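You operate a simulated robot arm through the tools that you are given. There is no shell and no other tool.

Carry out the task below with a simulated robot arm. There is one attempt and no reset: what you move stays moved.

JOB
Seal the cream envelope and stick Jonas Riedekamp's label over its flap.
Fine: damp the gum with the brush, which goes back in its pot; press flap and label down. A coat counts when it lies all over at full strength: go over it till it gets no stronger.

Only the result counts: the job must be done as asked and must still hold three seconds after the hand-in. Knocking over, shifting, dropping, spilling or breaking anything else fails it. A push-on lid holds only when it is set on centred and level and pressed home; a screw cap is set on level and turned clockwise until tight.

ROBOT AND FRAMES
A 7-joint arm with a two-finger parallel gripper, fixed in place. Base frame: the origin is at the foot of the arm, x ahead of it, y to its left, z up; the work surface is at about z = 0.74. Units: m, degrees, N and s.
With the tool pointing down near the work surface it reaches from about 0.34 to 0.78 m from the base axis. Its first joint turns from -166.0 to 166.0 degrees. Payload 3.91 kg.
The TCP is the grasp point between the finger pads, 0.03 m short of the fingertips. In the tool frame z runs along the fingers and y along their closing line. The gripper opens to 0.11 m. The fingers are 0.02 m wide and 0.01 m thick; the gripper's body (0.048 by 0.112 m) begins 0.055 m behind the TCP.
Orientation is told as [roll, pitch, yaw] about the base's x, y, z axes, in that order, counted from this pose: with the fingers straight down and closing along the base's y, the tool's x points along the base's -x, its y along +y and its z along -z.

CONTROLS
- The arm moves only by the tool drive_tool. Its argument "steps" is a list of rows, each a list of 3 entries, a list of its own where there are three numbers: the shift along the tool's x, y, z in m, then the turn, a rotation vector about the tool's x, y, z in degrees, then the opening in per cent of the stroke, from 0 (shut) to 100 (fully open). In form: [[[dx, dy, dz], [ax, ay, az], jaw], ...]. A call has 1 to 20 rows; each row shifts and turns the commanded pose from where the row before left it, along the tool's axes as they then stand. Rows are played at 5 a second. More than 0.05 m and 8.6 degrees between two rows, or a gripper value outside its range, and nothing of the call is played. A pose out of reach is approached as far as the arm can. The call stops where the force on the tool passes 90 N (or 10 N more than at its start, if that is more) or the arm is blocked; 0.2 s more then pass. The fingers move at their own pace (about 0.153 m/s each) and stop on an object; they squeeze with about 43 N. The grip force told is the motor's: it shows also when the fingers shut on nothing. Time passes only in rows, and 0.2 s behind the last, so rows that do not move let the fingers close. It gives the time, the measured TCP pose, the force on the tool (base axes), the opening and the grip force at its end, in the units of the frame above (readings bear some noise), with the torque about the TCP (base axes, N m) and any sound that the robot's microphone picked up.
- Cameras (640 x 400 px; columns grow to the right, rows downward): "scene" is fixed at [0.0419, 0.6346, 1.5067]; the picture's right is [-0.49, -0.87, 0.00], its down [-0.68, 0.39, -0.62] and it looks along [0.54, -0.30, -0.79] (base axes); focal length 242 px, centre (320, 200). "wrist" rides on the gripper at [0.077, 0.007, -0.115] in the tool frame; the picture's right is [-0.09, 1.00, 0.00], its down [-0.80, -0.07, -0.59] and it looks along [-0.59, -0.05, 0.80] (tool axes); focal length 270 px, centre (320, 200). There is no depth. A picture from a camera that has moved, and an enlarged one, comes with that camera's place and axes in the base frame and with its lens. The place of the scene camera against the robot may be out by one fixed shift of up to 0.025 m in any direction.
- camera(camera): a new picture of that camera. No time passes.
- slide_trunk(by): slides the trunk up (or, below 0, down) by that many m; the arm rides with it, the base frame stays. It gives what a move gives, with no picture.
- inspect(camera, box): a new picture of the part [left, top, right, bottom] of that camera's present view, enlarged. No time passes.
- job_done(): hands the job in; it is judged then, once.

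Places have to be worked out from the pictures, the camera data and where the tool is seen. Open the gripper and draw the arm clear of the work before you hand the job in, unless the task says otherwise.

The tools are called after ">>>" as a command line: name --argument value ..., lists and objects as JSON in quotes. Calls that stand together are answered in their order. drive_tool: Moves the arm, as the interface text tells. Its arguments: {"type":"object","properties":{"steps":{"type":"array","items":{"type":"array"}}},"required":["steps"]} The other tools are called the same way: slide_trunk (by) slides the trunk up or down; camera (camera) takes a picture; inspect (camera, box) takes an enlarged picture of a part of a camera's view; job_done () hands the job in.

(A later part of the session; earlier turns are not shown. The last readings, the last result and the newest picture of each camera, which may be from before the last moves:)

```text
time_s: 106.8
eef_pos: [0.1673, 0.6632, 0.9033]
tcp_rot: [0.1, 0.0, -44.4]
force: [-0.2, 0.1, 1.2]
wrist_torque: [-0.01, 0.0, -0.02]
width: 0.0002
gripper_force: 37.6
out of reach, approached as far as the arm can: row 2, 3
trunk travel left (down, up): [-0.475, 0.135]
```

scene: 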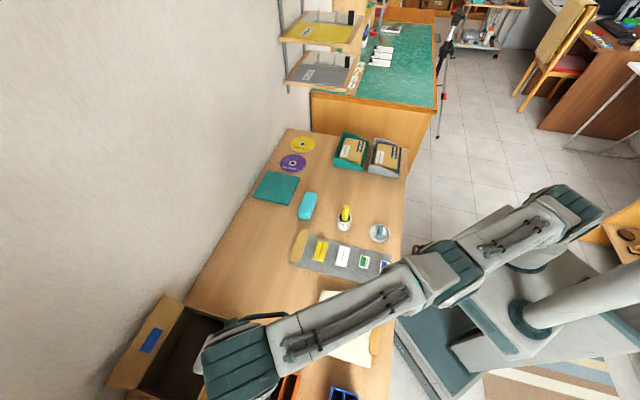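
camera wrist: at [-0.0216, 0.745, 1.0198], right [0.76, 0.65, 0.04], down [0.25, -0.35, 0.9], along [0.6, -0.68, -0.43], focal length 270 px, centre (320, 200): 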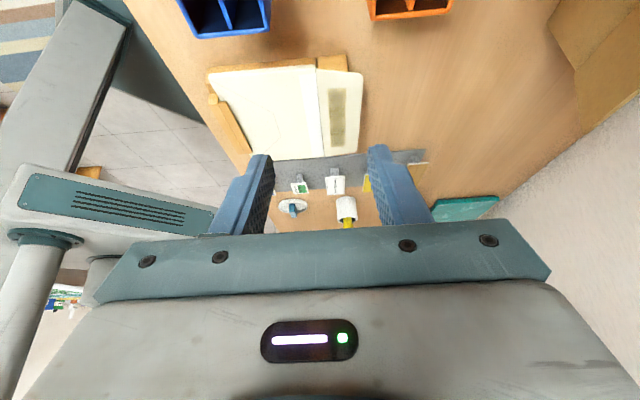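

The elbow is bent again and the pose tracks. I'll move to p≈0.225, q≈0.555 at z 0.90, fix the small yaw error, then tilt 38° so the fingers point down and toward the robot.

>>> drive_tool --steps '[[[-0.042, -0.011, 0], [0, 0, 0.6], 0], [[-0.042, -0.011, 0], [0, 0, 0], 0], [[-0.042, -0.01, 0], [0, 0, 0], 0], [[0, 0, 0], [0, 0, 0], 0], [[0, 0, 0], [7.6, 0, 0], 0], [[0, 0, 0], [7.6, 0, 0], 0], [[0, 0, 0], [7.6, 0, 0], 0], [[0, 0, 0], [7.6, 0, 0], 0], [[0, 0, 0], [7.6, 0, 0], 0], [[0, 0, 0], [0, 0, 0], 0]]'

>>> camera --camera "wrist"

>>> camera --camera "scene"

```text
time_s: 109.0
eef_pos: [0.2354, 0.5516, 0.9053]
tcp_rot: [-38.1, -0.1, -44.9]
force: [-0.1, 0.5, -0.9]
wrist_torque: [-0.01, -0.01, 0.0]
width: 0.0001
gripper_force: 38.2
trunk travel left (down, up): [-0.475, 0.135]
```

```text
taken
camera wrist: at [0.2346, 0.6587, 0.9919], right [0.62, 0.49, -0.62], down [0.79, -0.34, 0.51], along [0.04, -0.8, -0.6], focal length 270 px, centre (320, 200)
```

wrist: 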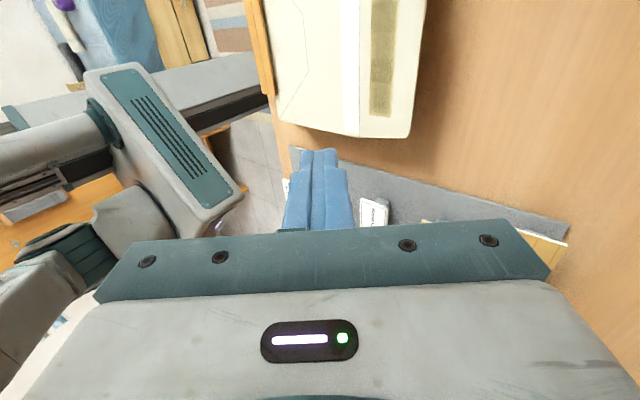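

```text
taken
```

scene: 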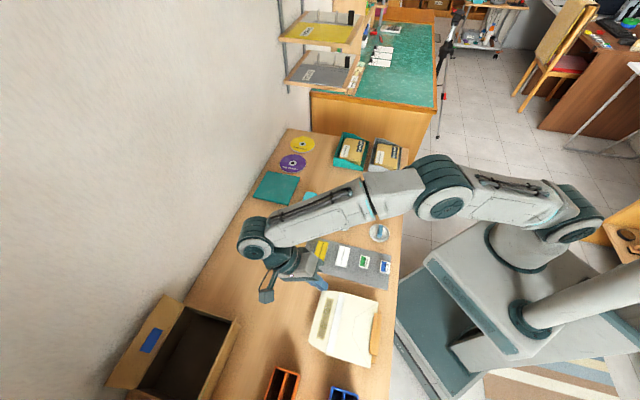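

The tilt is reached without limits. Now I'll lower to z≈0.835 and move outward beyond the flap edge, then look.

>>> drive_tool --steps '[[[0, 0.0216, 0.0276], [0, 0, 0], 0], [[0, 0.0215, 0.0276], [0, 0, 0], 0], [[0, 0.0118, -0.0092], [0, 0, 0], 0], [[0, 0.0118, -0.0092], [0, 0, 0], 0], [[0, 0, 0], [0, 0, 0], 0]]'

>>> camera --camera "wrist"

>>> inspect --camera "scene" --box '[270, 260, 380, 350]'

```text
time_s: 110.2
eef_pos: [0.2563, 0.5719, 0.8358]
tcp_rot: [-38.1, -0.1, -44.9]
force: [0.4, -0.2, -0.5]
wrist_torque: [-0.06, 0.0, -0.03]
width: 0.0
gripper_force: 37.6
trunk travel left (down, up): [-0.475, 0.135]
```

```text
taken
camera wrist: at [0.2559, 0.6798, 0.9225], right [0.62, 0.49, -0.61], down [0.79, -0.34, 0.51], along [0.04, -0.8, -0.6], focal length 270 px, centre (320, 200)
```

wrist: 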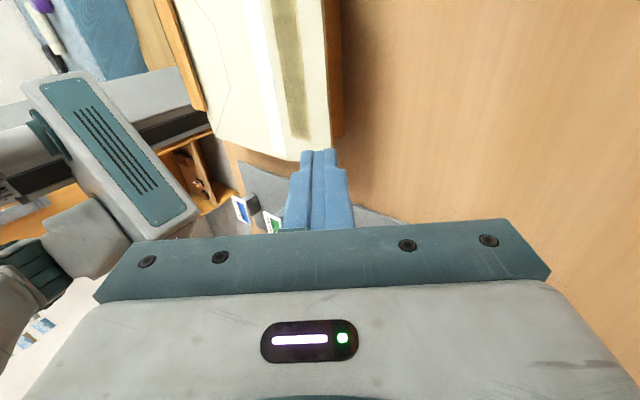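

```text
4.44 times, centred on (325, 305) of scene
camera zoom: at [0.0419, 0.6346, 1.5067], right [-0.49, -0.87, 0.0], down [-0.68, 0.39, -0.62], along [0.54, -0.3, -0.79], focal length 1076 px, centre (298, -267)
```

zoom: 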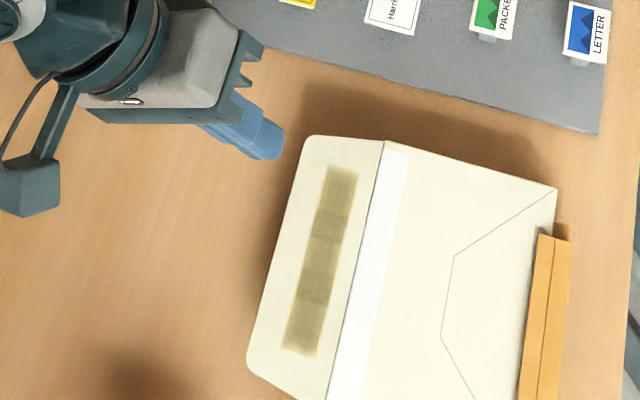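

From this side I can see the flap edge and the wood beneath it. I'm zooming in to verify the overhang.

>>> inspect --camera "wrist" --box '[270, 20, 370, 160]'

>>> inspect --camera "wrist" --box '[300, 90, 360, 160]'

```text
2.86 times, centred on (320, 90) of wrist
camera zoom: at [0.2559, 0.6798, 0.9225], right [0.62, 0.49, -0.61], down [0.79, -0.34, 0.51], along [0.04, -0.8, -0.6], focal length 772 px, centre (320, 514)
```

zoom: 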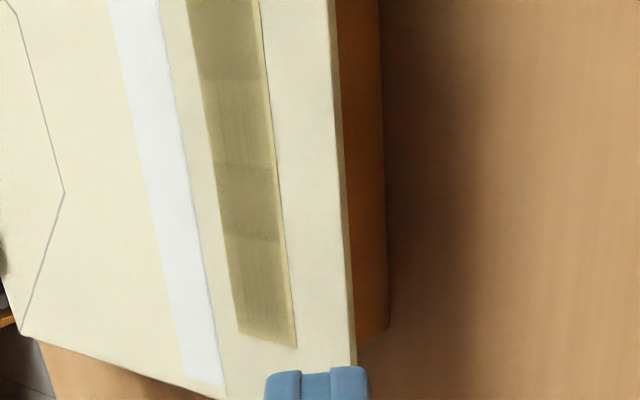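

```text
5.71 times, centred on (330, 125) of wrist
camera zoom: at [0.2559, 0.6798, 0.9225], right [0.62, 0.49, -0.61], down [0.79, -0.34, 0.51], along [0.04, -0.8, -0.6], focal length 1544 px, centre (263, 629)
```

zoom: 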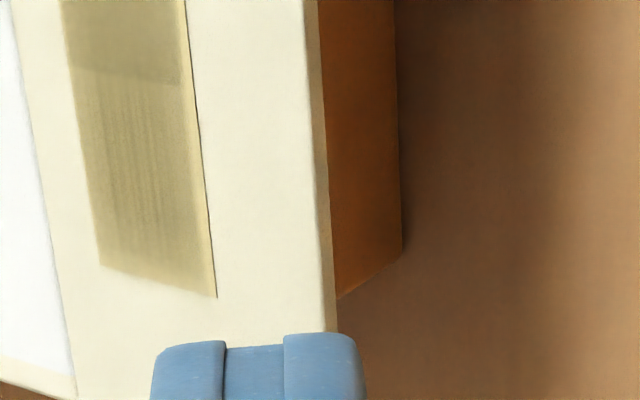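

Confirmed: the block face is at q≈0.534 and the flap edge at q≈0.550, a 16 mm overhang. I'll descend outside the edge to below flap level, then slide inward under it.

>>> drive_tool --steps '[[[0, 0.0168, 0.0215], [0, 0, 0], 0], [[0, 0.0167, 0.0214], [0, 0, 0], 0], [[0, 0, 0], [0, 0, 0], 0]]'

>>> inspect --camera "wrist" --box '[270, 20, 370, 160]'

>>> inspect --camera "scene" --box '[290, 260, 380, 330]'

```text
time_s: 111.0
eef_pos: [0.2555, 0.5717, 0.7801]
tcp_rot: [-38.1, -0.1, -44.9]
force: [0.5, 0.0, -0.7]
wrist_torque: [0.0, 0.01, -0.01]
width: 0.0001
gripper_force: 37.9
trunk travel left (down, up): [-0.475, 0.135]
```

```text
2.86 times, centred on (320, 90) of wrist
camera zoom: at [0.2548, 0.6795, 0.868], right [0.62, 0.49, -0.61], down [0.79, -0.34, 0.51], along [0.04, -0.8, -0.6], focal length 772 px, centre (320, 514)
```

zoom: 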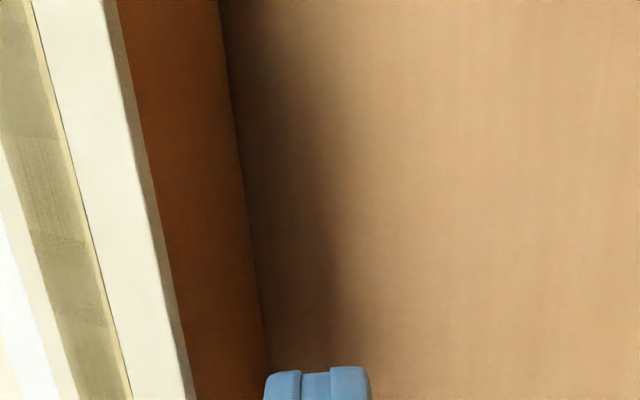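

```text
5.71 times, centred on (335, 295) of scene
camera zoom: at [0.0419, 0.6346, 1.5067], right [-0.49, -0.87, 0.0], down [-0.68, 0.39, -0.62], along [0.54, -0.3, -0.79], focal length 1384 px, centre (234, -343)
```

zoom: 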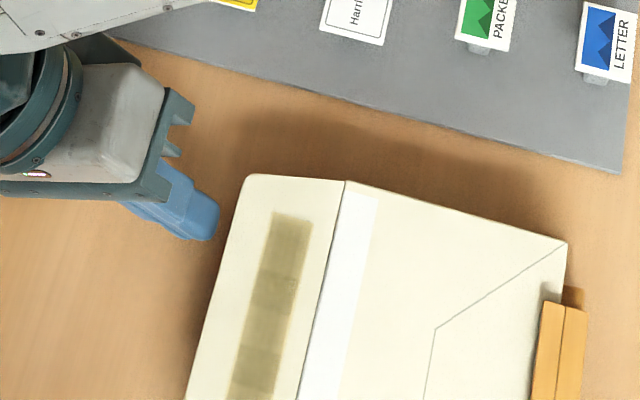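

The finger is beside and below the flap edge. Now I'm sliding it inward under the overhang.

>>> drive_tool --steps '[[[0, -0.0064, 0.005], [0, 0, 0], 0], [[0, -0.0064, 0.005], [0, 0, 0], 0], [[0, 0, 0], [0, 0, 0], 0]]'

>>> inspect --camera "wrist" --box '[250, 40, 370, 180]'

>>> inspect --camera "scene" --box '[290, 260, 380, 330]'

```text
time_s: 111.8
eef_pos: [0.2439, 0.5605, 0.7817]
tcp_rot: [-38.0, -0.1, -44.9]
force: [0.2, -0.1, 0.3]
wrist_torque: [0.0, 0.0, 0.02]
width: 0.0002
gripper_force: 37.3
trunk travel left (down, up): [-0.475, 0.135]
```

```text
2.86 times, centred on (310, 110) of wrist
camera zoom: at [0.2438, 0.668, 0.8681], right [0.62, 0.49, -0.61], down [0.79, -0.34, 0.51], along [0.04, -0.8, -0.6], focal length 772 px, centre (349, 457)
```

zoom: 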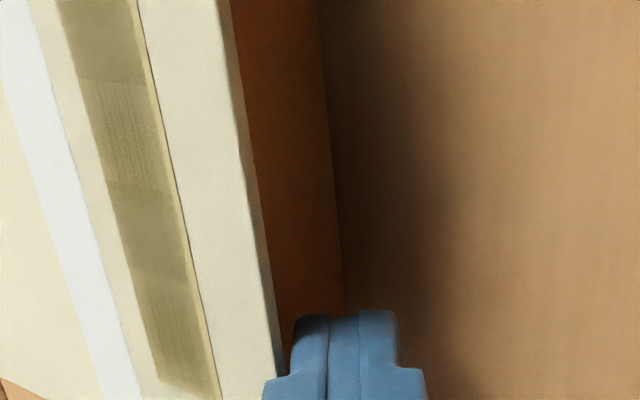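

```text
5.71 times, centred on (335, 295) of scene
camera zoom: at [0.0419, 0.6346, 1.5067], right [-0.49, -0.87, 0.0], down [-0.68, 0.39, -0.62], along [0.54, -0.3, -0.79], focal length 1384 px, centre (234, -343)
```

zoom: 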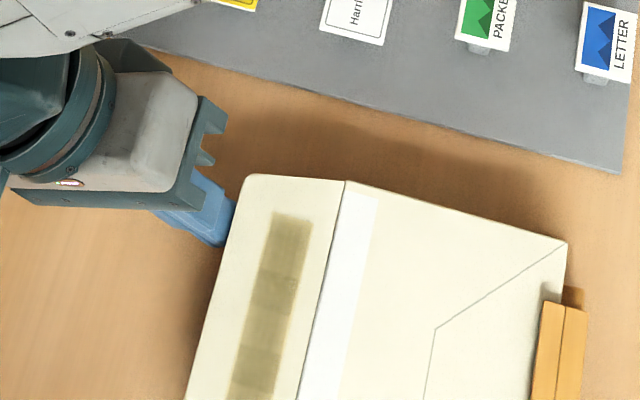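

The fingertip is under the overhang. I'll start lifting vertically to raise the flap and check the readings.

>>> drive_tool --steps '[[[0, -0.006, -0.007], [0, 0, 0], 0], [[0, -0.006, -0.007], [0, 0, 0], 0], [[0, -0.006, -0.007], [0, 0, 0], 0], [[0, 0, 0], [0, 0, 0], 0]]'

>>> inspect --camera "wrist" --box '[230, 40, 370, 180]'

>>> inspect --camera "scene" --box '[290, 260, 390, 350]'

```text
time_s: 112.8
eef_pos: [0.2441, 0.5596, 0.8067]
tcp_rot: [-38.1, 0.0, -44.9]
force: [0.1, 0.1, -0.1]
wrist_torque: [0.02, -0.01, 0.0]
width: 0.0
gripper_force: 37.9
trunk travel left (down, up): [-0.475, 0.135]
```

```text
2.86 times, centred on (300, 110) of wrist
camera zoom: at [0.2432, 0.6673, 0.895], right [0.62, 0.49, -0.61], down [0.79, -0.34, 0.51], along [0.04, -0.8, -0.6], focal length 772 px, centre (377, 457)
```

zoom: 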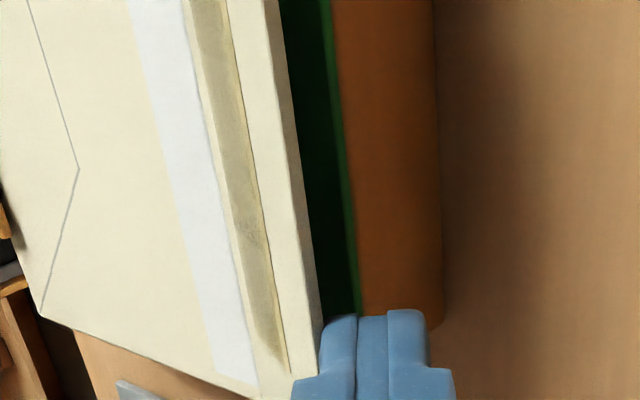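

```text
4.44 times, centred on (340, 305) of scene
camera zoom: at [0.0419, 0.6346, 1.5067], right [-0.49, -0.87, 0.0], down [-0.68, 0.39, -0.62], along [0.54, -0.3, -0.79], focal length 1076 px, centre (231, -267)
```

zoom: 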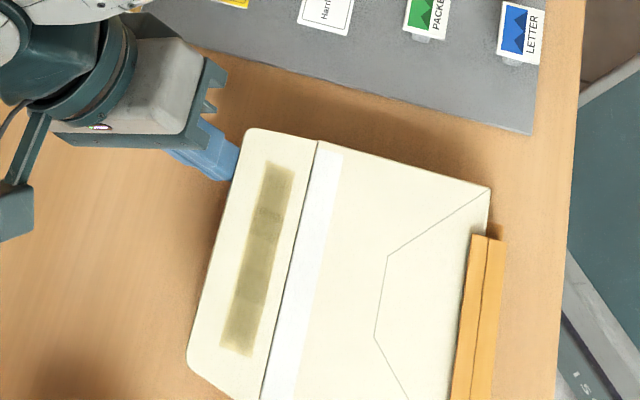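

The flap is rising with no noticeable force. I'll continue along an arc about the crease, up and inward.

>>> drive_tool --steps '[[[0, -0.0081, -0.0038], [0, 0, 0], 0], [[0, -0.0081, -0.0038], [0, 0, 0], 0], [[0, -0.0073, -0.0003], [0, 0, 0], 0], [[0, -0.0073, -0.0003], [0, 0, 0], 0], [[0, -0.007, 0.0022], [0, 0, 0], 0], [[0, -0.007, 0.0022], [0, 0, 0], 0], [[0, 0, 0], [0, 0, 0], 0]]'

>>> inspect --camera "wrist" --box '[200, 20, 380, 180]'

>>> inspect --camera "scene" --box '[290, 260, 390, 350]'

```text
time_s: 114.4
eef_pos: [0.2194, 0.5372, 0.8381]
tcp_rot: [-38.1, -0.1, -44.9]
force: [-0.6, 0.7, 0.5]
wrist_torque: [0.0, 0.01, 0.02]
width: 0.0001
gripper_force: 38.0
trunk travel left (down, up): [-0.475, 0.135]
```

```text
2.50 times, centred on (290, 100) of wrist
camera zoom: at [0.2196, 0.6439, 0.9258], right [0.62, 0.49, -0.61], down [0.79, -0.34, 0.51], along [0.04, -0.8, -0.6], focal length 676 px, centre (395, 450)
```

zoom: 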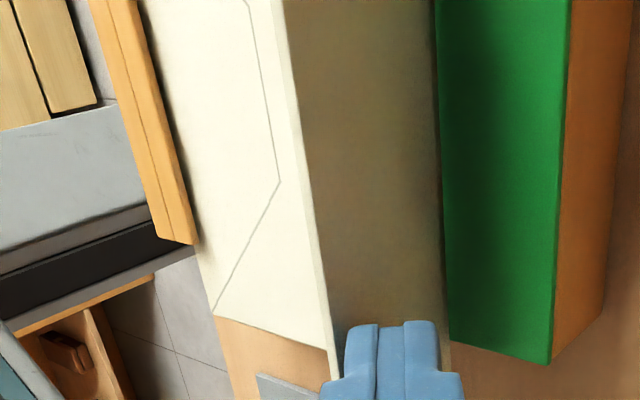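

```text
4.44 times, centred on (340, 305) of scene
camera zoom: at [0.0419, 0.6346, 1.5067], right [-0.49, -0.87, 0.0], down [-0.68, 0.39, -0.62], along [0.54, -0.3, -0.79], focal length 1076 px, centre (231, -267)
```

zoom: 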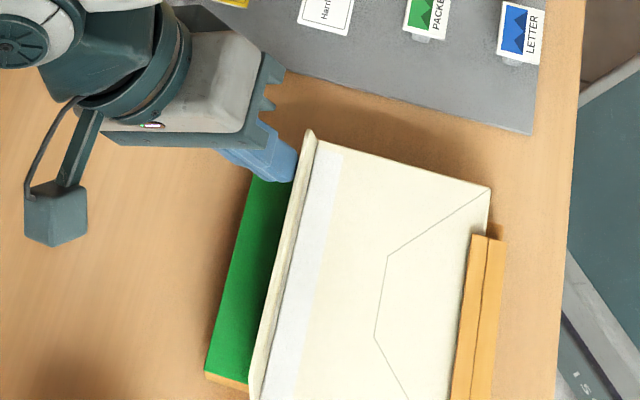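

The flap is nearly vertical. I'll push on inward to tip it past vertical.

>>> drive_tool --steps '[[[0, -0.0079, 0.0062], [0, 0, 0], 0], [[0, -0.0079, 0.0062], [0, 0, 0], 0], [[0, -0.0079, 0.0062], [0, 0, 0], 0], [[0, 0, 0], [0, 0, 0], 0]]'

>>> inspect --camera "wrist" --box '[200, 20, 380, 180]'

>>> inspect --camera "scene" --box '[290, 260, 390, 350]'

```text
time_s: 115.4
eef_pos: [0.1983, 0.5154, 0.839]
tcp_rot: [-38.1, -0.2, -44.8]
force: [0.0, -0.4, -0.2]
wrist_torque: [0.01, 0.03, -0.01]
width: 0.0
gripper_force: 37.1
trunk travel left (down, up): [-0.475, 0.135]
```

```text
2.50 times, centred on (290, 100) of wrist
camera zoom: at [0.1982, 0.6225, 0.9257], right [0.62, 0.49, -0.61], down [0.79, -0.34, 0.51], along [0.04, -0.8, -0.6], focal length 676 px, centre (395, 450)
```

zoom: 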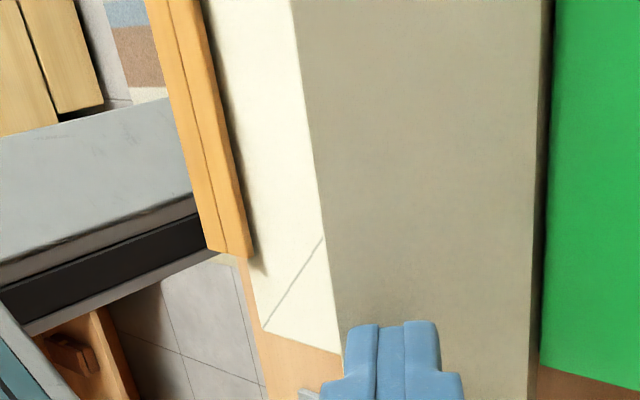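

```text
4.44 times, centred on (340, 305) of scene
camera zoom: at [0.0419, 0.6346, 1.5067], right [-0.49, -0.87, 0.0], down [-0.68, 0.39, -0.62], along [0.54, -0.3, -0.79], focal length 1076 px, centre (231, -267)
```

zoom: 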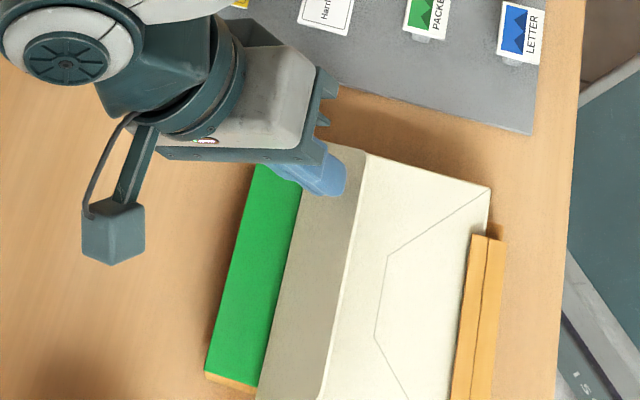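

The flap is at about 120° and following. I'll push further inward and downward so the fingertip lays it most of the way over.

>>> drive_tool --steps '[[[0, -0.0035, 0.0088], [0, 0, 0], 0], [[0, -0.0034, 0.0088], [0, 0, 0], 0], [[0, 0.0028, 0.0118], [0, 0, 0], 0], [[0, 0.0028, 0.0117], [0, 0, 0], 0], [[0, 0, 0], [0, 0, 0], 0]]'

>>> inspect --camera "wrist" --box '[200, 20, 380, 180]'

>>> inspect --camera "scene" --box '[290, 260, 390, 350]'

```text
time_s: 116.6
eef_pos: [0.1805, 0.4971, 0.8097]
tcp_rot: [-37.8, 0.0, -44.9]
force: [2.1, 4.8, 17.2]
wrist_torque: [-0.01, 0.02, -0.03]
width: 0.0001
gripper_force: 37.5
trunk travel left (down, up): [-0.475, 0.135]
```

```text
2.50 times, centred on (290, 100) of wrist
camera zoom: at [0.1805, 0.6038, 0.8965], right [0.62, 0.49, -0.61], down [0.79, -0.35, 0.51], along [0.04, -0.8, -0.6], focal length 676 px, centre (395, 450)
```

zoom: 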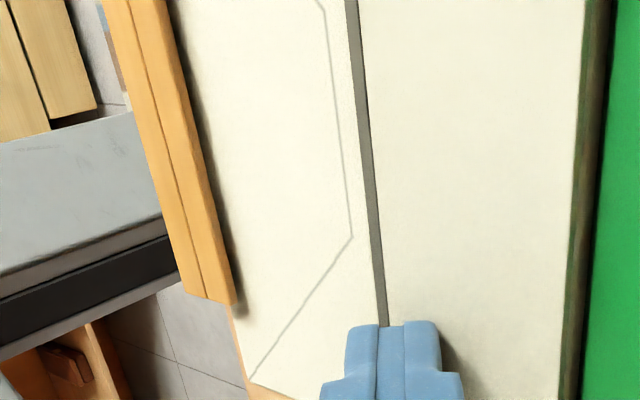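

```text
4.44 times, centred on (340, 305) of scene
camera zoom: at [0.0419, 0.6346, 1.5067], right [-0.49, -0.87, 0.0], down [-0.68, 0.39, -0.62], along [0.54, -0.3, -0.79], focal length 1076 px, centre (231, -267)
```

zoom: 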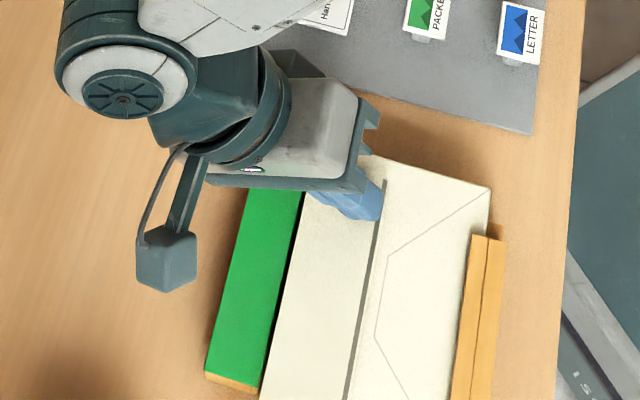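

The flap is laid flat over the body. I'll back off, return the tool to vertical, and check the flap stays down.

>>> drive_tool --steps '[[[0, 0, -0.03], [0, 0, 0], 0], [[0, -0.01, -0.035], [0, 0, 0], 0], [[0, -0.01, -0.035], [0, 0, 0], 0], [[0, 0, 0], [-7.6, 0, 0], 0], [[0, 0, 0], [-7.6, 0, 0], 0], [[0, 0, 0], [-7.6, 0, 0], 0], [[0, 0, 0], [-7.6, 0, 0], 0], [[0, 0, 0], [-7.6, 0, 0], 0], [[0, 0, 0], [0, 0, 0], 0]]'

>>> camera --camera "wrist"

>>> inspect --camera "scene" --box '[290, 260, 400, 360]'

```text
time_s: 118.6
eef_pos: [0.2128, 0.5298, 0.897]
tcp_rot: [0.0, -0.1, -44.8]
force: [0.1, -1.1, 0.3]
wrist_torque: [-0.01, 0.03, 0.03]
width: 0.0001
gripper_force: 37.7
trunk travel left (down, up): [-0.475, 0.135]
```

```text
taken
camera wrist: at [0.1636, 0.5872, 1.0137], right [0.77, 0.64, 0.0], down [0.52, -0.62, 0.6], along [0.38, -0.46, -0.8], focal length 270 px, centre (320, 200)
```

wrist: 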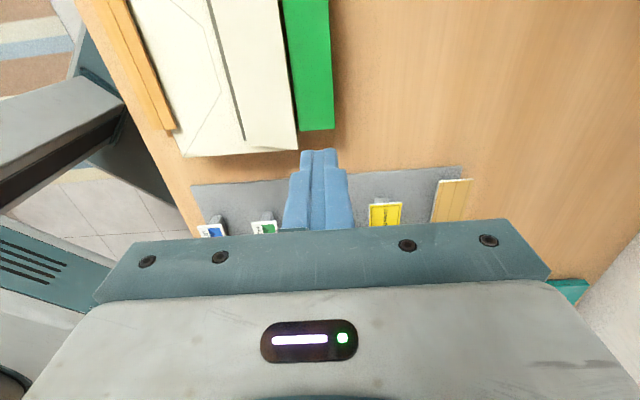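

```text
4.00 times, centred on (345, 310) of scene
camera zoom: at [0.0419, 0.6346, 1.5067], right [-0.49, -0.87, 0.0], down [-0.68, 0.39, -0.62], along [0.54, -0.3, -0.79], focal length 969 px, centre (220, -240)
```

zoom: 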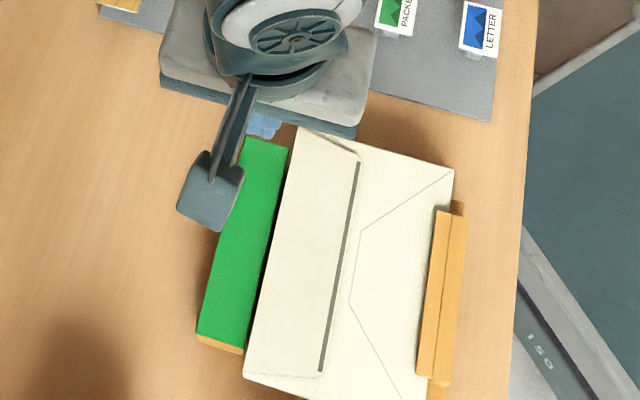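

The flap stays folded with its edge at q≈0.4525. Now I'll press it down over the gum line (q≈0.478) with the closed fingertips, starting near the far end and finding contact carefully.

>>> drive_tool --steps '[[[0, -0.0235, 0], [0, 0, 0], 0], [[-0.002, -0.0235, 0], [0, 0, 0], 0], [[0, 0, 0.04], [0, 0, 0], 0], [[0, 0, 0.035], [0, 0, 0], 0], [[0, 0, 0], [0, 0, 0], 0]]'

>>> drive_tool --steps '[[[0, 0, 0.003], [0, 0, 0], 0], [[0, 0, 0.002], [0, 0, 0], 0], [[0, 0, 0], [0, 0, 0], 0]]'

```text
time_s: 119.8
eef_pos: [0.181, 0.4937, 0.8227]
tcp_rot: [-0.1, 0.0, -44.8]
force: [-0.4, 0.3, 0.2]
wrist_torque: [0.02, -0.01, 0.04]
width: 0.0
gripper_force: 38.0
trunk travel left (down, up): [-0.475, 0.135]
```

```text
time_s: 120.6
eef_pos: [0.1806, 0.4951, 0.8175]
tcp_rot: [-0.1, -0.1, -44.9]
force: [0.0, -1.5, -0.1]
wrist_torque: [-0.03, 0.0, -0.04]
width: 0.0
gripper_force: 37.8
trunk travel left (down, up): [-0.475, 0.135]
```

>>> drive_tool --steps '[[[0, 0, 0.002], [0, 0, 0], 0], [[0, 0, 0.002], [0, 0, 0], 0], [[0, 0, 0], [0, 0, 0], 0]]'

```text
time_s: 121.4
eef_pos: [0.1811, 0.4941, 0.8142]
tcp_rot: [0.0, -0.1, -45.0]
force: [0.4, 0.5, 0.1]
wrist_torque: [0.04, 0.0, 0.02]
width: 0.0001
gripper_force: 38.1
trunk travel left (down, up): [-0.475, 0.135]
```

>>> drive_tool --steps '[[[0, 0, 0.002], [0, 0, 0], 0], [[0, 0, 0.001], [0, 0, 0], 0], [[0, 0, 0], [0, 0, 0], 0]]'

```text
time_s: 122.2
eef_pos: [0.1805, 0.4939, 0.8119]
tcp_rot: [0.1, -0.1, -44.9]
force: [-0.1, 0.3, 0.7]
wrist_torque: [0.01, 0.0, -0.01]
width: 0.0001
gripper_force: 37.3
trunk travel left (down, up): [-0.475, 0.135]
```

>>> drive_tool --steps '[[[0, 0, 0.002], [0, 0, 0], 0], [[0, 0, 0], [0, 0, 0], 0]]'

```text
time_s: 122.8
eef_pos: [0.1817, 0.4939, 0.811]
tcp_rot: [0.2, 0.0, -44.9]
force: [-0.2, -0.1, 16.4]
wrist_torque: [0.0, -0.01, 0.04]
width: 0.0
gripper_force: 38.4
trunk travel left (down, up): [-0.475, 0.135]
```

Contact at z≈0.811. I'll press a bit more firmly (about 30 N), then repeat at points along the flap.

>>> drive_tool --steps '[[[0, 0, 0.002], [0, 0, 0], 0], [[0, 0, 0], [0, 0, 0], 0], [[0, 0, 0], [0, 0, 0], 0], [[0, 0, -0.01], [0, 0, 0], 0], [[0.024, 0, 0], [0, 0, 0], 0], [[0, 0, 0.005], [0, 0, 0], 0], [[0, 0, 0.005], [0, 0, 0], 0], [[0, 0, 0], [0, 0, 0], 0], [[0, 0, 0], [0, 0, 0], 0]]'

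>>> drive_tool --steps '[[[0, 0, -0.01], [0, 0, 0], 0], [[0.024, 0, 0], [0, 0, 0], 0], [[0, 0, 0.005], [0, 0, 0], 0], [[0, 0, 0.005], [0, 0, 0], 0], [[0, 0, 0], [0, 0, 0], 0], [[0, 0, 0], [0, 0, 0], 0]]'

>>> drive_tool --steps '[[[0, 0, -0.01], [0, 0, 0], 0], [[0.024, 0, 0], [0, 0, 0], 0], [[0, 0, 0.005], [0, 0, 0], 0], [[0, 0, 0.005], [0, 0, 0], 0], [[0, 0, 0], [0, 0, 0], 0], [[0, 0, 0], [0, 0, 0], 0]]'

>>> drive_tool --steps '[[[0, 0, -0.01], [0, 0, 0], 0], [[0.024, 0, 0], [0, 0, 0], 0], [[0, 0, 0.005], [0, 0, 0], 0], [[0, 0, 0.005], [0, 0, 0], 0], [[0, 0, 0], [0, 0, 0], 0], [[0, 0, 0], [0, 0, 0], 0]]'

```text
time_s: 124.8
eef_pos: [0.1634, 0.5101, 0.8105]
tcp_rot: [0.4, 0.1, -44.9]
force: [0.3, -4.2, 37.4]
wrist_torque: [-0.12, 0.01, 0.05]
width: 0.0001
gripper_force: 37.9
trunk travel left (down, up): [-0.475, 0.135]
```

```text
time_s: 126.2
eef_pos: [0.1469, 0.5278, 0.8112]
tcp_rot: [0.3, 0.0, -44.9]
force: [-1.8, -3.5, 34.2]
wrist_torque: [-0.13, 0.01, 0.01]
width: 0.0001
gripper_force: 37.6
trunk travel left (down, up): [-0.475, 0.135]
```

```text
time_s: 127.6
eef_pos: [0.1295, 0.5437, 0.8108]
tcp_rot: [0.2, 0.0, -44.9]
force: [0.4, -3.4, 32.6]
wrist_torque: [-0.07, -0.08, -0.02]
width: 0.0
gripper_force: 37.6
trunk travel left (down, up): [-0.475, 0.135]
```

```text
time_s: 129.0
eef_pos: [0.1132, 0.5613, 0.8091]
tcp_rot: [0.3, 0.2, -44.9]
force: [-2.5, -2.6, 36.1]
wrist_torque: [-0.08, -0.02, -0.06]
width: 0.0003
gripper_force: 37.6
trunk travel left (down, up): [-0.475, 0.135]
```

All five presses registered about 30–37 N. I'll lift and view the closed envelope.

>>> drive_tool --steps '[[[0, 0, -0.01], [0, 0, 0], 0], [[0, 0, -0.04], [0, 0, 0], 0], [[-0.02, 0.03, -0.035], [0, 0, 0], 0], [[-0.04, 0.03, 0], [0, 0, 0], 0], [[0, 0, 0], [0, 0, 0], 0]]'

>>> inspect --camera "wrist" --box '[140, 0, 360, 180]'

>>> inspect --camera "scene" --box '[300, 270, 400, 370]'

```text
refused: row 3 steps farther than a row can; nothing moved
```

```text
2.22 times, centred on (250, 90) of wrist
camera zoom: at [0.0637, 0.6192, 0.9263], right [0.77, 0.64, 0.0], down [0.52, -0.62, 0.59], along [0.38, -0.45, -0.81], focal length 601 px, centre (476, 444)
```

zoom: 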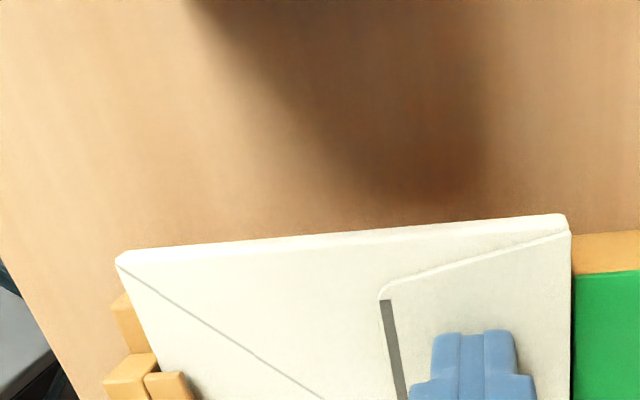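

```text
4.00 times, centred on (350, 320) of scene
camera zoom: at [0.0419, 0.6346, 1.5067], right [-0.49, -0.87, 0.0], down [-0.68, 0.39, -0.62], along [0.54, -0.3, -0.79], focal length 969 px, centre (200, -280)
```

zoom: 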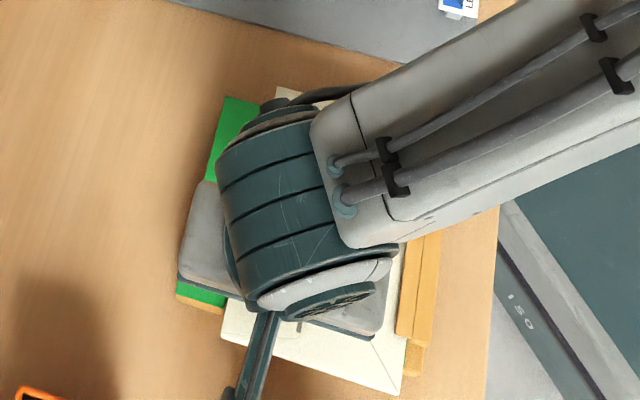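

I'll redo the lift with smaller steps and view the closed flap from above.

>>> drive_tool --steps '[[[0, 0, -0.01], [0, 0, 0], 0], [[0, 0, -0.04], [0, 0, 0], 0], [[0, 0, -0.04], [0, 0, 0], 0], [[-0.02, 0.03, -0.02], [0, 0, 0], 0], [[-0.02, 0.03, -0.02], [0, 0, 0], 0], [[0, 0, 0], [0, 0, 0], 0]]'

>>> inspect --camera "wrist" --box '[140, 0, 360, 180]'

>>> inspect --camera "scene" --box '[300, 270, 400, 370]'

```text
time_s: 130.4
eef_pos: [0.1841, 0.5767, 0.9373]
tcp_rot: [-0.2, -0.1, -44.7]
force: [0.4, 0.0, -0.4]
wrist_torque: [0.03, 0.01, -0.01]
width: 0.0
gripper_force: 38.2
trunk travel left (down, up): [-0.475, 0.135]
```

```text
2.22 times, centred on (250, 90) of wrist
camera zoom: at [0.135, 0.6343, 1.0522], right [0.76, 0.64, 0.0], down [0.52, -0.61, 0.6], along [0.38, -0.46, -0.8], focal length 601 px, centre (476, 444)
```

zoom: 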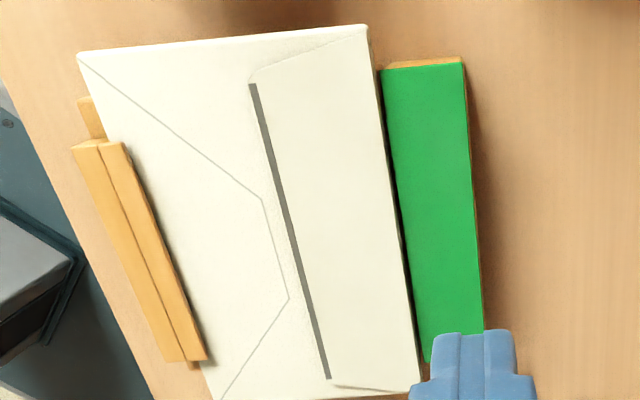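

```text
4.00 times, centred on (350, 320) of scene
camera zoom: at [0.0419, 0.6346, 1.5067], right [-0.49, -0.87, 0.0], down [-0.68, 0.39, -0.62], along [0.54, -0.3, -0.79], focal length 969 px, centre (200, -280)
```

zoom: 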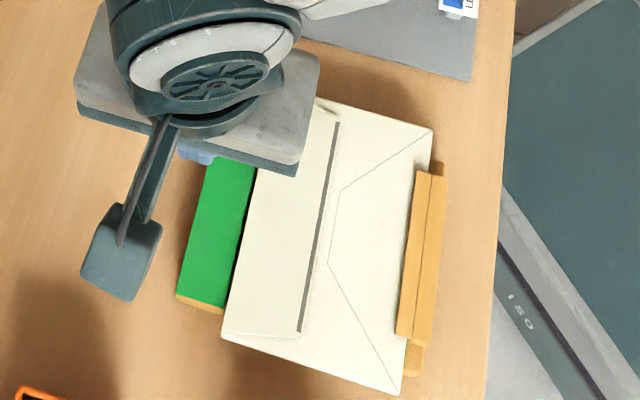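

The flap is closed flat. Triangulating earlier views, the Jonas label's top centre is about (0.364, 0.469, 0.770), 0.069×0.036, with its long axis along tool x, so I can grip it across its long edges at this yaw. I'll move above it and check.

>>> drive_tool --steps '[[[-0.04, 0.01, 0], [0, 0, 0], 20], [[-0.04, 0.01, 0], [0, 0, 0], 40], [[-0.04, 0.01, 0], [0, 0, 0], 60], [[-0.04, 0.01, 0], [0, 0, 0], 60], [[-0.0436, 0.0113, 0], [0, 0, 0], 60], [[0, 0, 0.02], [0, 0, 0.3], 60], [[0, 0, 0.02], [0, 0, 0], 60], [[0, 0, 0], [0, 0, 0], 60]]'

>>> camera --camera "wrist"

>>> inspect --camera "wrist" --box '[240, 20, 400, 180]'

>>> inspect --camera "scene" --box '[290, 220, 370, 290]'

```text
time_s: 132.2
eef_pos: [0.3641, 0.469, 0.8971]
tcp_rot: [-0.1, -0.1, -45.1]
force: [-0.7, -0.1, 0.5]
wrist_torque: [0.0, 0.0, 0.01]
width: 0.066
gripper_force: 0.0
trunk travel left (down, up): [-0.475, 0.135]
```

```text
taken
camera wrist: at [0.3158, 0.5276, 1.0126], right [0.77, 0.64, 0.0], down [0.51, -0.62, 0.6], along [0.38, -0.46, -0.8], focal length 270 px, centre (320, 200)
```

wrist: 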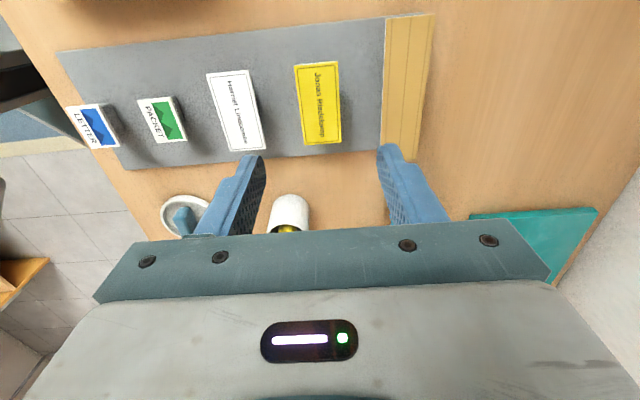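

```text
2.50 times, centred on (320, 100) of wrist
camera zoom: at [0.3158, 0.5276, 1.0126], right [0.77, 0.64, 0.0], down [0.51, -0.62, 0.6], along [0.38, -0.46, -0.8], focal length 676 px, centre (320, 450)
```

zoom: 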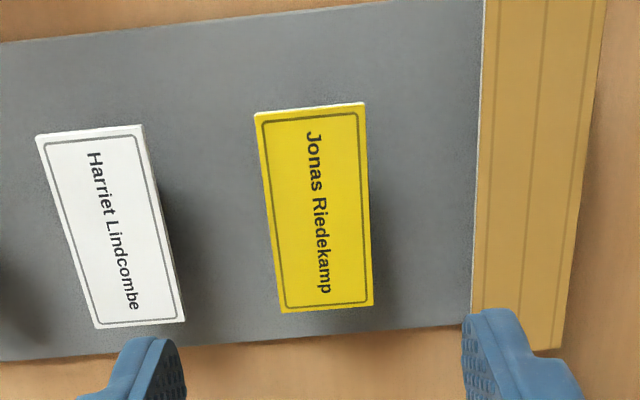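

```text
5.71 times, centred on (330, 255) of scene
camera zoom: at [0.0419, 0.6346, 1.5067], right [-0.49, -0.87, 0.0], down [-0.68, 0.39, -0.62], along [0.54, -0.3, -0.79], focal length 1384 px, centre (263, -114)
```

zoom: 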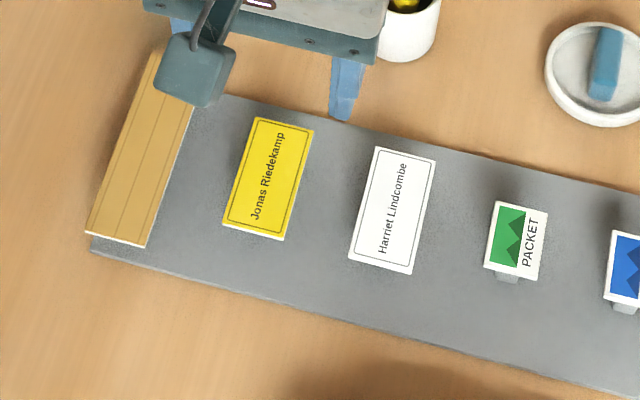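

The label is centred under the TCP within 1 mm and aligned. I'll descend so the fingertips sit just below the label plate (TCP z≈0.796).

>>> drive_tool --steps '[[[0, 0, 0.04], [0, 0, 0], 60], [[0, 0, 0.035], [0, 0, 0], 55], [[0, 0, 0.018], [0, 0, 0], 50], [[0, 0, 0.008], [0, 0, 0], 50], [[0, 0, 0], [0, 0, 0], 50]]'

>>> inspect --camera "wrist" --box '[230, 60, 410, 240]'

>>> inspect --camera "scene" --box '[300, 230, 350, 270]'

```text
time_s: 133.4
eef_pos: [0.3638, 0.4685, 0.7963]
tcp_rot: [0.0, -0.1, -45.3]
force: [0.0, 0.4, 0.5]
wrist_torque: [-0.01, -0.01, 0.0]
width: 0.0549
gripper_force: 0.1
trunk travel left (down, up): [-0.475, 0.135]
```

```text
2.22 times, centred on (320, 150) of wrist
camera zoom: at [0.3153, 0.5281, 0.912], right [0.77, 0.64, 0.0], down [0.51, -0.62, 0.6], along [0.38, -0.46, -0.8], focal length 601 px, centre (320, 311)
```

zoom: 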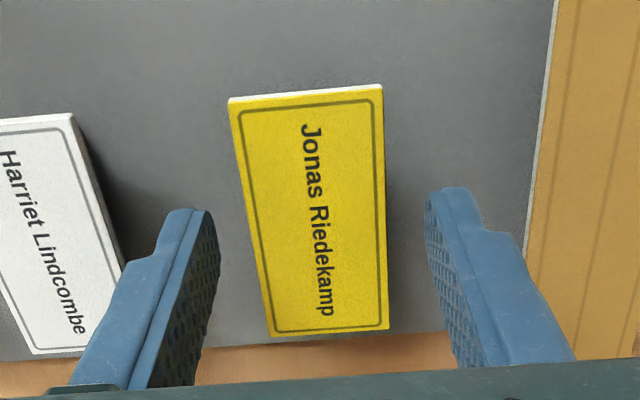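

```text
10.00 times, centred on (325, 250) of scene
camera zoom: at [0.0419, 0.6346, 1.5067], right [-0.49, -0.87, 0.0], down [-0.68, 0.39, -0.62], along [0.54, -0.3, -0.79], focal length 2422 px, centre (270, -300)
```

zoom: 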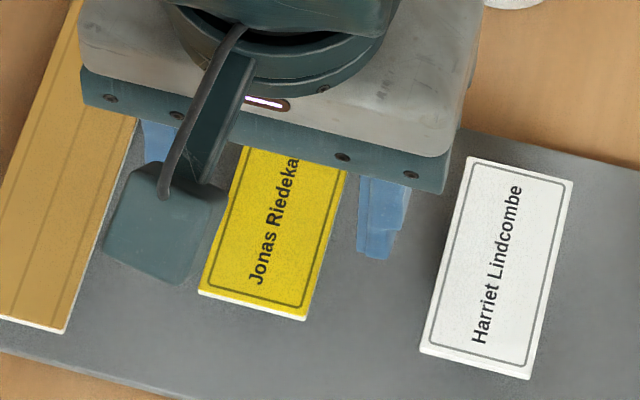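

The fingertips are at about the label's underside and centred. I'll lower 1 mm more and close on its edges.

>>> drive_tool --steps '[[[0, 0, 0.001], [0, 0, 0], 45], [[0, 0, 0], [0, 0, 0], 35], [[0, 0, 0], [0, 0, 0], 28], [[0, 0, 0], [0, 0, 0], 28], [[0, 0, 0], [0, 0, 0], 28]]'

>>> inspect --camera "wrist" --box '[230, 60, 410, 240]'

```text
time_s: 134.6
eef_pos: [0.3639, 0.4688, 0.7955]
tcp_rot: [-0.1, -0.1, -45.3]
force: [-0.2, 0.5, -0.1]
wrist_torque: [-0.04, 0.01, 0.02]
width: 0.0334
gripper_force: 42.6
trunk travel left (down, up): [-0.475, 0.135]
```

```text
2.22 times, centred on (320, 150) of wrist
camera zoom: at [0.3154, 0.5279, 0.9112], right [0.77, 0.64, 0.0], down [0.51, -0.62, 0.6], along [0.38, -0.46, -0.8], focal length 601 px, centre (320, 311)
```

zoom: 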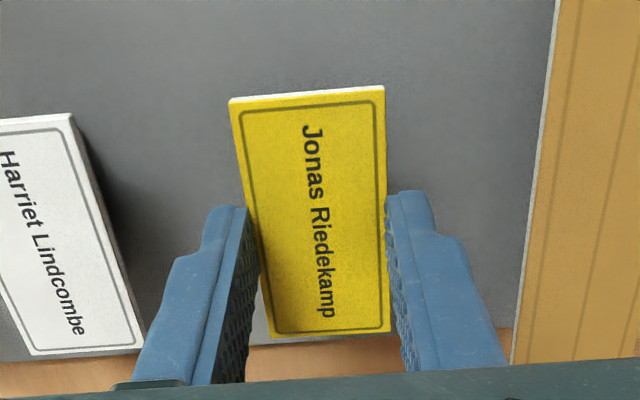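

The label is gripped (width 0.0334, 43 N). I'll lift it slowly and check that it comes free.

>>> drive_tool --steps '[[[0, 0, -0.005], [0, 0, 0], 22], [[0, 0, -0.01], [0, 0, 0], 22], [[0, 0, -0.03], [0, 0, 0], 22], [[0, 0, -0.04], [0, 0, 0], 22], [[0, 0, 0], [0, 0, 0], 22]]'

>>> inspect --camera "wrist" --box '[210, 20, 430, 240]'

>>> inspect --camera "scene" --box '[290, 210, 370, 280]'

```text
time_s: 135.8
eef_pos: [0.3637, 0.4696, 0.8801]
tcp_rot: [0.0, 0.0, -45.2]
force: [-0.6, -0.2, 0.3]
wrist_torque: [-0.01, 0.0, 0.0]
width: 0.0333
gripper_force: 42.8
trunk travel left (down, up): [-0.475, 0.135]
```

```text
1.82 times, centred on (320, 130) of wrist
camera zoom: at [0.3156, 0.528, 0.9963], right [0.77, 0.64, 0.0], down [0.51, -0.62, 0.6], along [0.38, -0.46, -0.8], focal length 491 px, centre (320, 327)
```

zoom: 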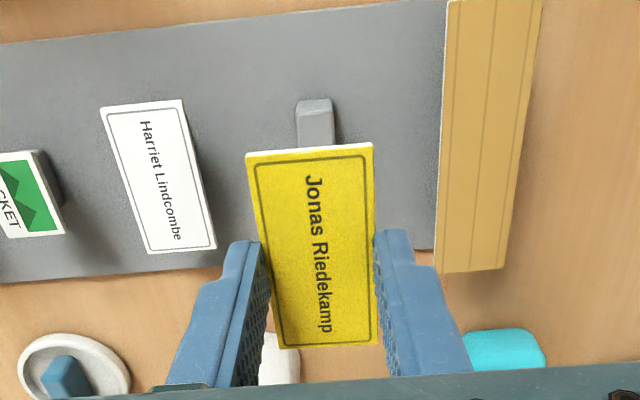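

```text
5.71 times, centred on (330, 245) of scene
camera zoom: at [0.0419, 0.6346, 1.5067], right [-0.49, -0.87, 0.0], down [-0.68, 0.39, -0.62], along [0.54, -0.3, -0.79], focal length 1384 px, centre (263, -57)
```

zoom: 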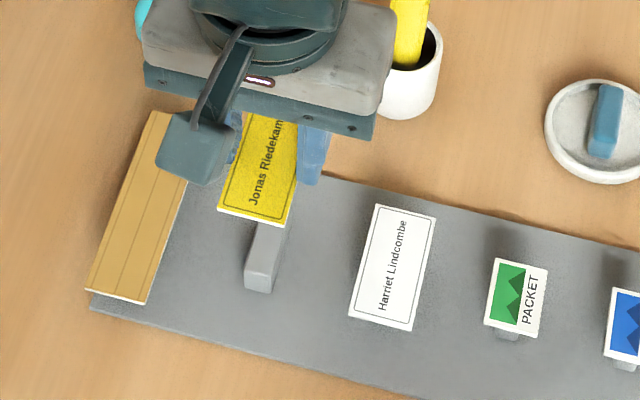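

The label came free and is level. I'll carry it over the flap's centre, at about (0.149, 0.526), and lower to just above it.

>>> drive_tool --steps '[[[0.0382, -0.0223, 0], [0, 0, -0.2], 22], [[0.0382, -0.0223, 0], [0, 0, 0], 22], [[0.0382, -0.0223, 0], [0, 0, 0], 22], [[0.0382, -0.0223, 0], [0, 0, 0], 22], [[0.0382, -0.0225, 0], [0, 0, 0], 22], [[0, 0, 0], [0, 0, 0], 22], [[0, 0, 0.03], [0, 0, 0], 22], [[0, 0, 0], [0, 0, 0], 22]]'

>>> inspect --camera "wrist" --box '[190, 0, 450, 240]'

>>> inspect --camera "scene" --box '[290, 270, 400, 370]'

```text
time_s: 137.6
eef_pos: [0.15, 0.5247, 0.8509]
tcp_rot: [0.1, 0.0, -45.0]
force: [0.4, 0.0, -0.4]
wrist_torque: [0.0, -0.01, 0.01]
width: 0.0336
gripper_force: 43.3
trunk travel left (down, up): [-0.475, 0.135]
```

```text
1.67 times, centred on (320, 120) of wrist
camera zoom: at [0.1006, 0.5835, 0.9658], right [0.77, 0.64, 0.0], down [0.52, -0.62, 0.6], along [0.38, -0.46, -0.8], focal length 450 px, centre (320, 333)
```

zoom: 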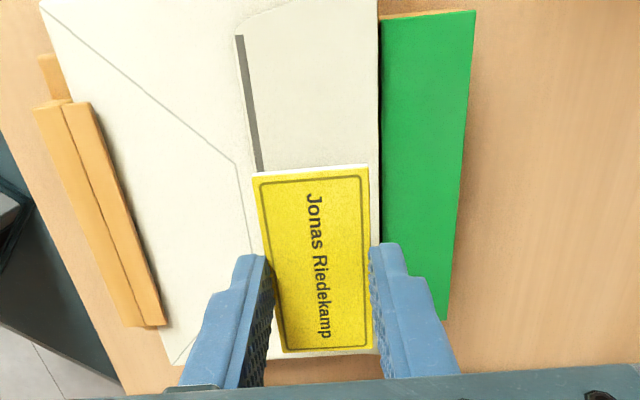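

```text
4.00 times, centred on (345, 320) of scene
camera zoom: at [0.0419, 0.6346, 1.5067], right [-0.49, -0.87, 0.0], down [-0.68, 0.39, -0.62], along [0.54, -0.3, -0.79], focal length 969 px, centre (220, -280)
```

zoom: 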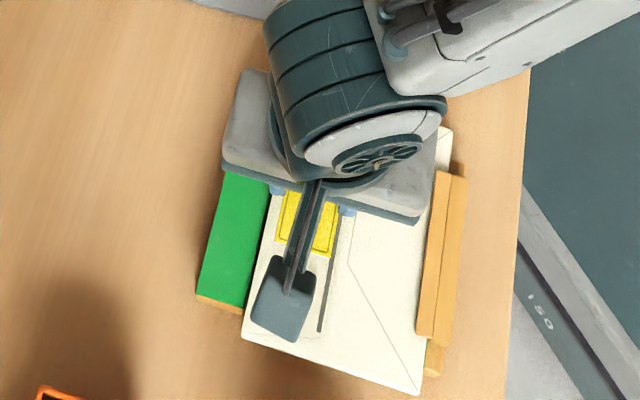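

The label is aligned with the flap. I'll shift it 9 mm toward the flap's free edge so it lies on the flap and just covers its edge line. Then I'll lower to near contact.

>>> drive_tool --steps '[[[0.001, -0.009, 0], [0, 0, 0], 22], [[0, 0, 0.02], [0, 0, 0], 22], [[0, 0, 0.013], [0, 0, 0], 22], [[0, 0, 0], [0, 0, 0], 22]]'

>>> inspect --camera "wrist" --box '[210, 20, 430, 240]'

```text
time_s: 138.6
eef_pos: [0.1439, 0.519, 0.8172]
tcp_rot: [-0.1, -0.1, -45.0]
force: [-0.7, 1.5, 0.0]
wrist_torque: [0.0, -0.02, -0.01]
width: 0.0334
gripper_force: 42.5
trunk travel left (down, up): [-0.475, 0.135]
```

```text
1.82 times, centred on (320, 130) of wrist
camera zoom: at [0.0944, 0.5774, 0.9323], right [0.77, 0.64, 0.0], down [0.52, -0.62, 0.6], along [0.38, -0.46, -0.8], focal length 491 px, centre (320, 327)
```

zoom: 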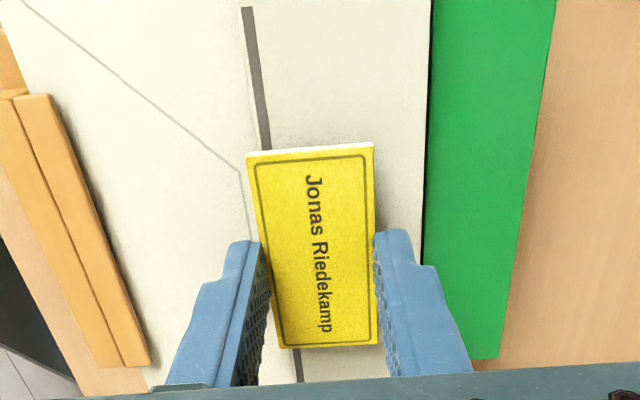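

The label's edge now just passes the flap's edge line. I'm lowering in small steps to contact.

>>> drive_tool --steps '[[[0, 0, 0.002], [0, 0, 0], 22], [[0, 0, 0.001], [0, 0, 0], 22], [[0, 0, 0], [0, 0, 0], 22]]'

```text
time_s: 139.4
eef_pos: [0.1433, 0.5189, 0.8148]
tcp_rot: [0.0, -0.1, -45.0]
force: [0.6, -0.5, -0.5]
wrist_torque: [-0.01, -0.01, -0.03]
width: 0.0332
gripper_force: 43.2
trunk travel left (down, up): [-0.475, 0.135]
```

>>> drive_tool --steps '[[[0, 0, 0.0015], [0, 0, 0], 22], [[0, 0, 0], [0, 0, 0], 22]]'

```text
time_s: 140.0
eef_pos: [0.143, 0.5188, 0.8118]
tcp_rot: [0.0, 0.0, -45.2]
force: [0.6, -0.2, -0.6]
wrist_torque: [-0.02, -0.01, 0.01]
width: 0.0331
gripper_force: 43.1
trunk travel left (down, up): [-0.475, 0.135]
```

>>> drive_tool --steps '[[[0, 0, 0.001], [0, 0, 0], 22], [[0, 0, 0], [0, 0, 0], 22]]'

```text
time_s: 140.6
eef_pos: [0.1428, 0.5189, 0.8109]
tcp_rot: [0.0, -0.1, -45.1]
force: [0.4, 0.7, 1.7]
wrist_torque: [0.03, -0.03, 0.01]
width: 0.0331
gripper_force: 42.7
trunk travel left (down, up): [-0.475, 0.135]
```

>>> drive_tool --steps '[[[0, 0, 0.001], [0, 0, 0], 22], [[0, 0, 0], [0, 0, 0], 22]]'

```text
time_s: 141.2
eef_pos: [0.1439, 0.5193, 0.8115]
tcp_rot: [0.0, 0.0, -45.0]
force: [0.7, -0.2, 9.4]
wrist_torque: [0.11, -0.16, 0.0]
width: 0.0334
gripper_force: 43.3
trunk travel left (down, up): [-0.475, 0.135]
```

Contact is made at about 9 N. I'll ease off slightly and open the fingers gently.

>>> drive_tool --steps '[[[0, 0, -0.001], [0, 0, 0], 22], [[0, 0, 0], [0, 0, 0], 33], [[0, 0, 0], [0, 0, 0], 42], [[0, 0, 0], [0, 0, 0], 50], [[0, 0, 0], [0, 0, 0], 50]]'

>>> inspect --camera "wrist" --box '[210, 20, 430, 240]'

```text
time_s: 142.4
eef_pos: [0.1438, 0.5194, 0.8119]
tcp_rot: [0.1, 0.0, -45.0]
force: [-0.9, -0.2, 2.4]
wrist_torque: [0.02, 0.03, 0.05]
width: 0.0545
gripper_force: 0.0
trunk travel left (down, up): [-0.475, 0.135]
```

```text
1.82 times, centred on (320, 130) of wrist
camera zoom: at [0.0939, 0.5777, 0.9271], right [0.77, 0.64, 0.0], down [0.52, -0.62, 0.6], along [0.38, -0.46, -0.8], focal length 491 px, centre (320, 327)
```

zoom: 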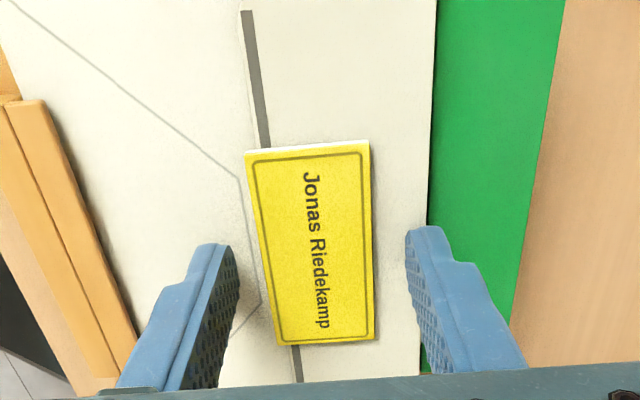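

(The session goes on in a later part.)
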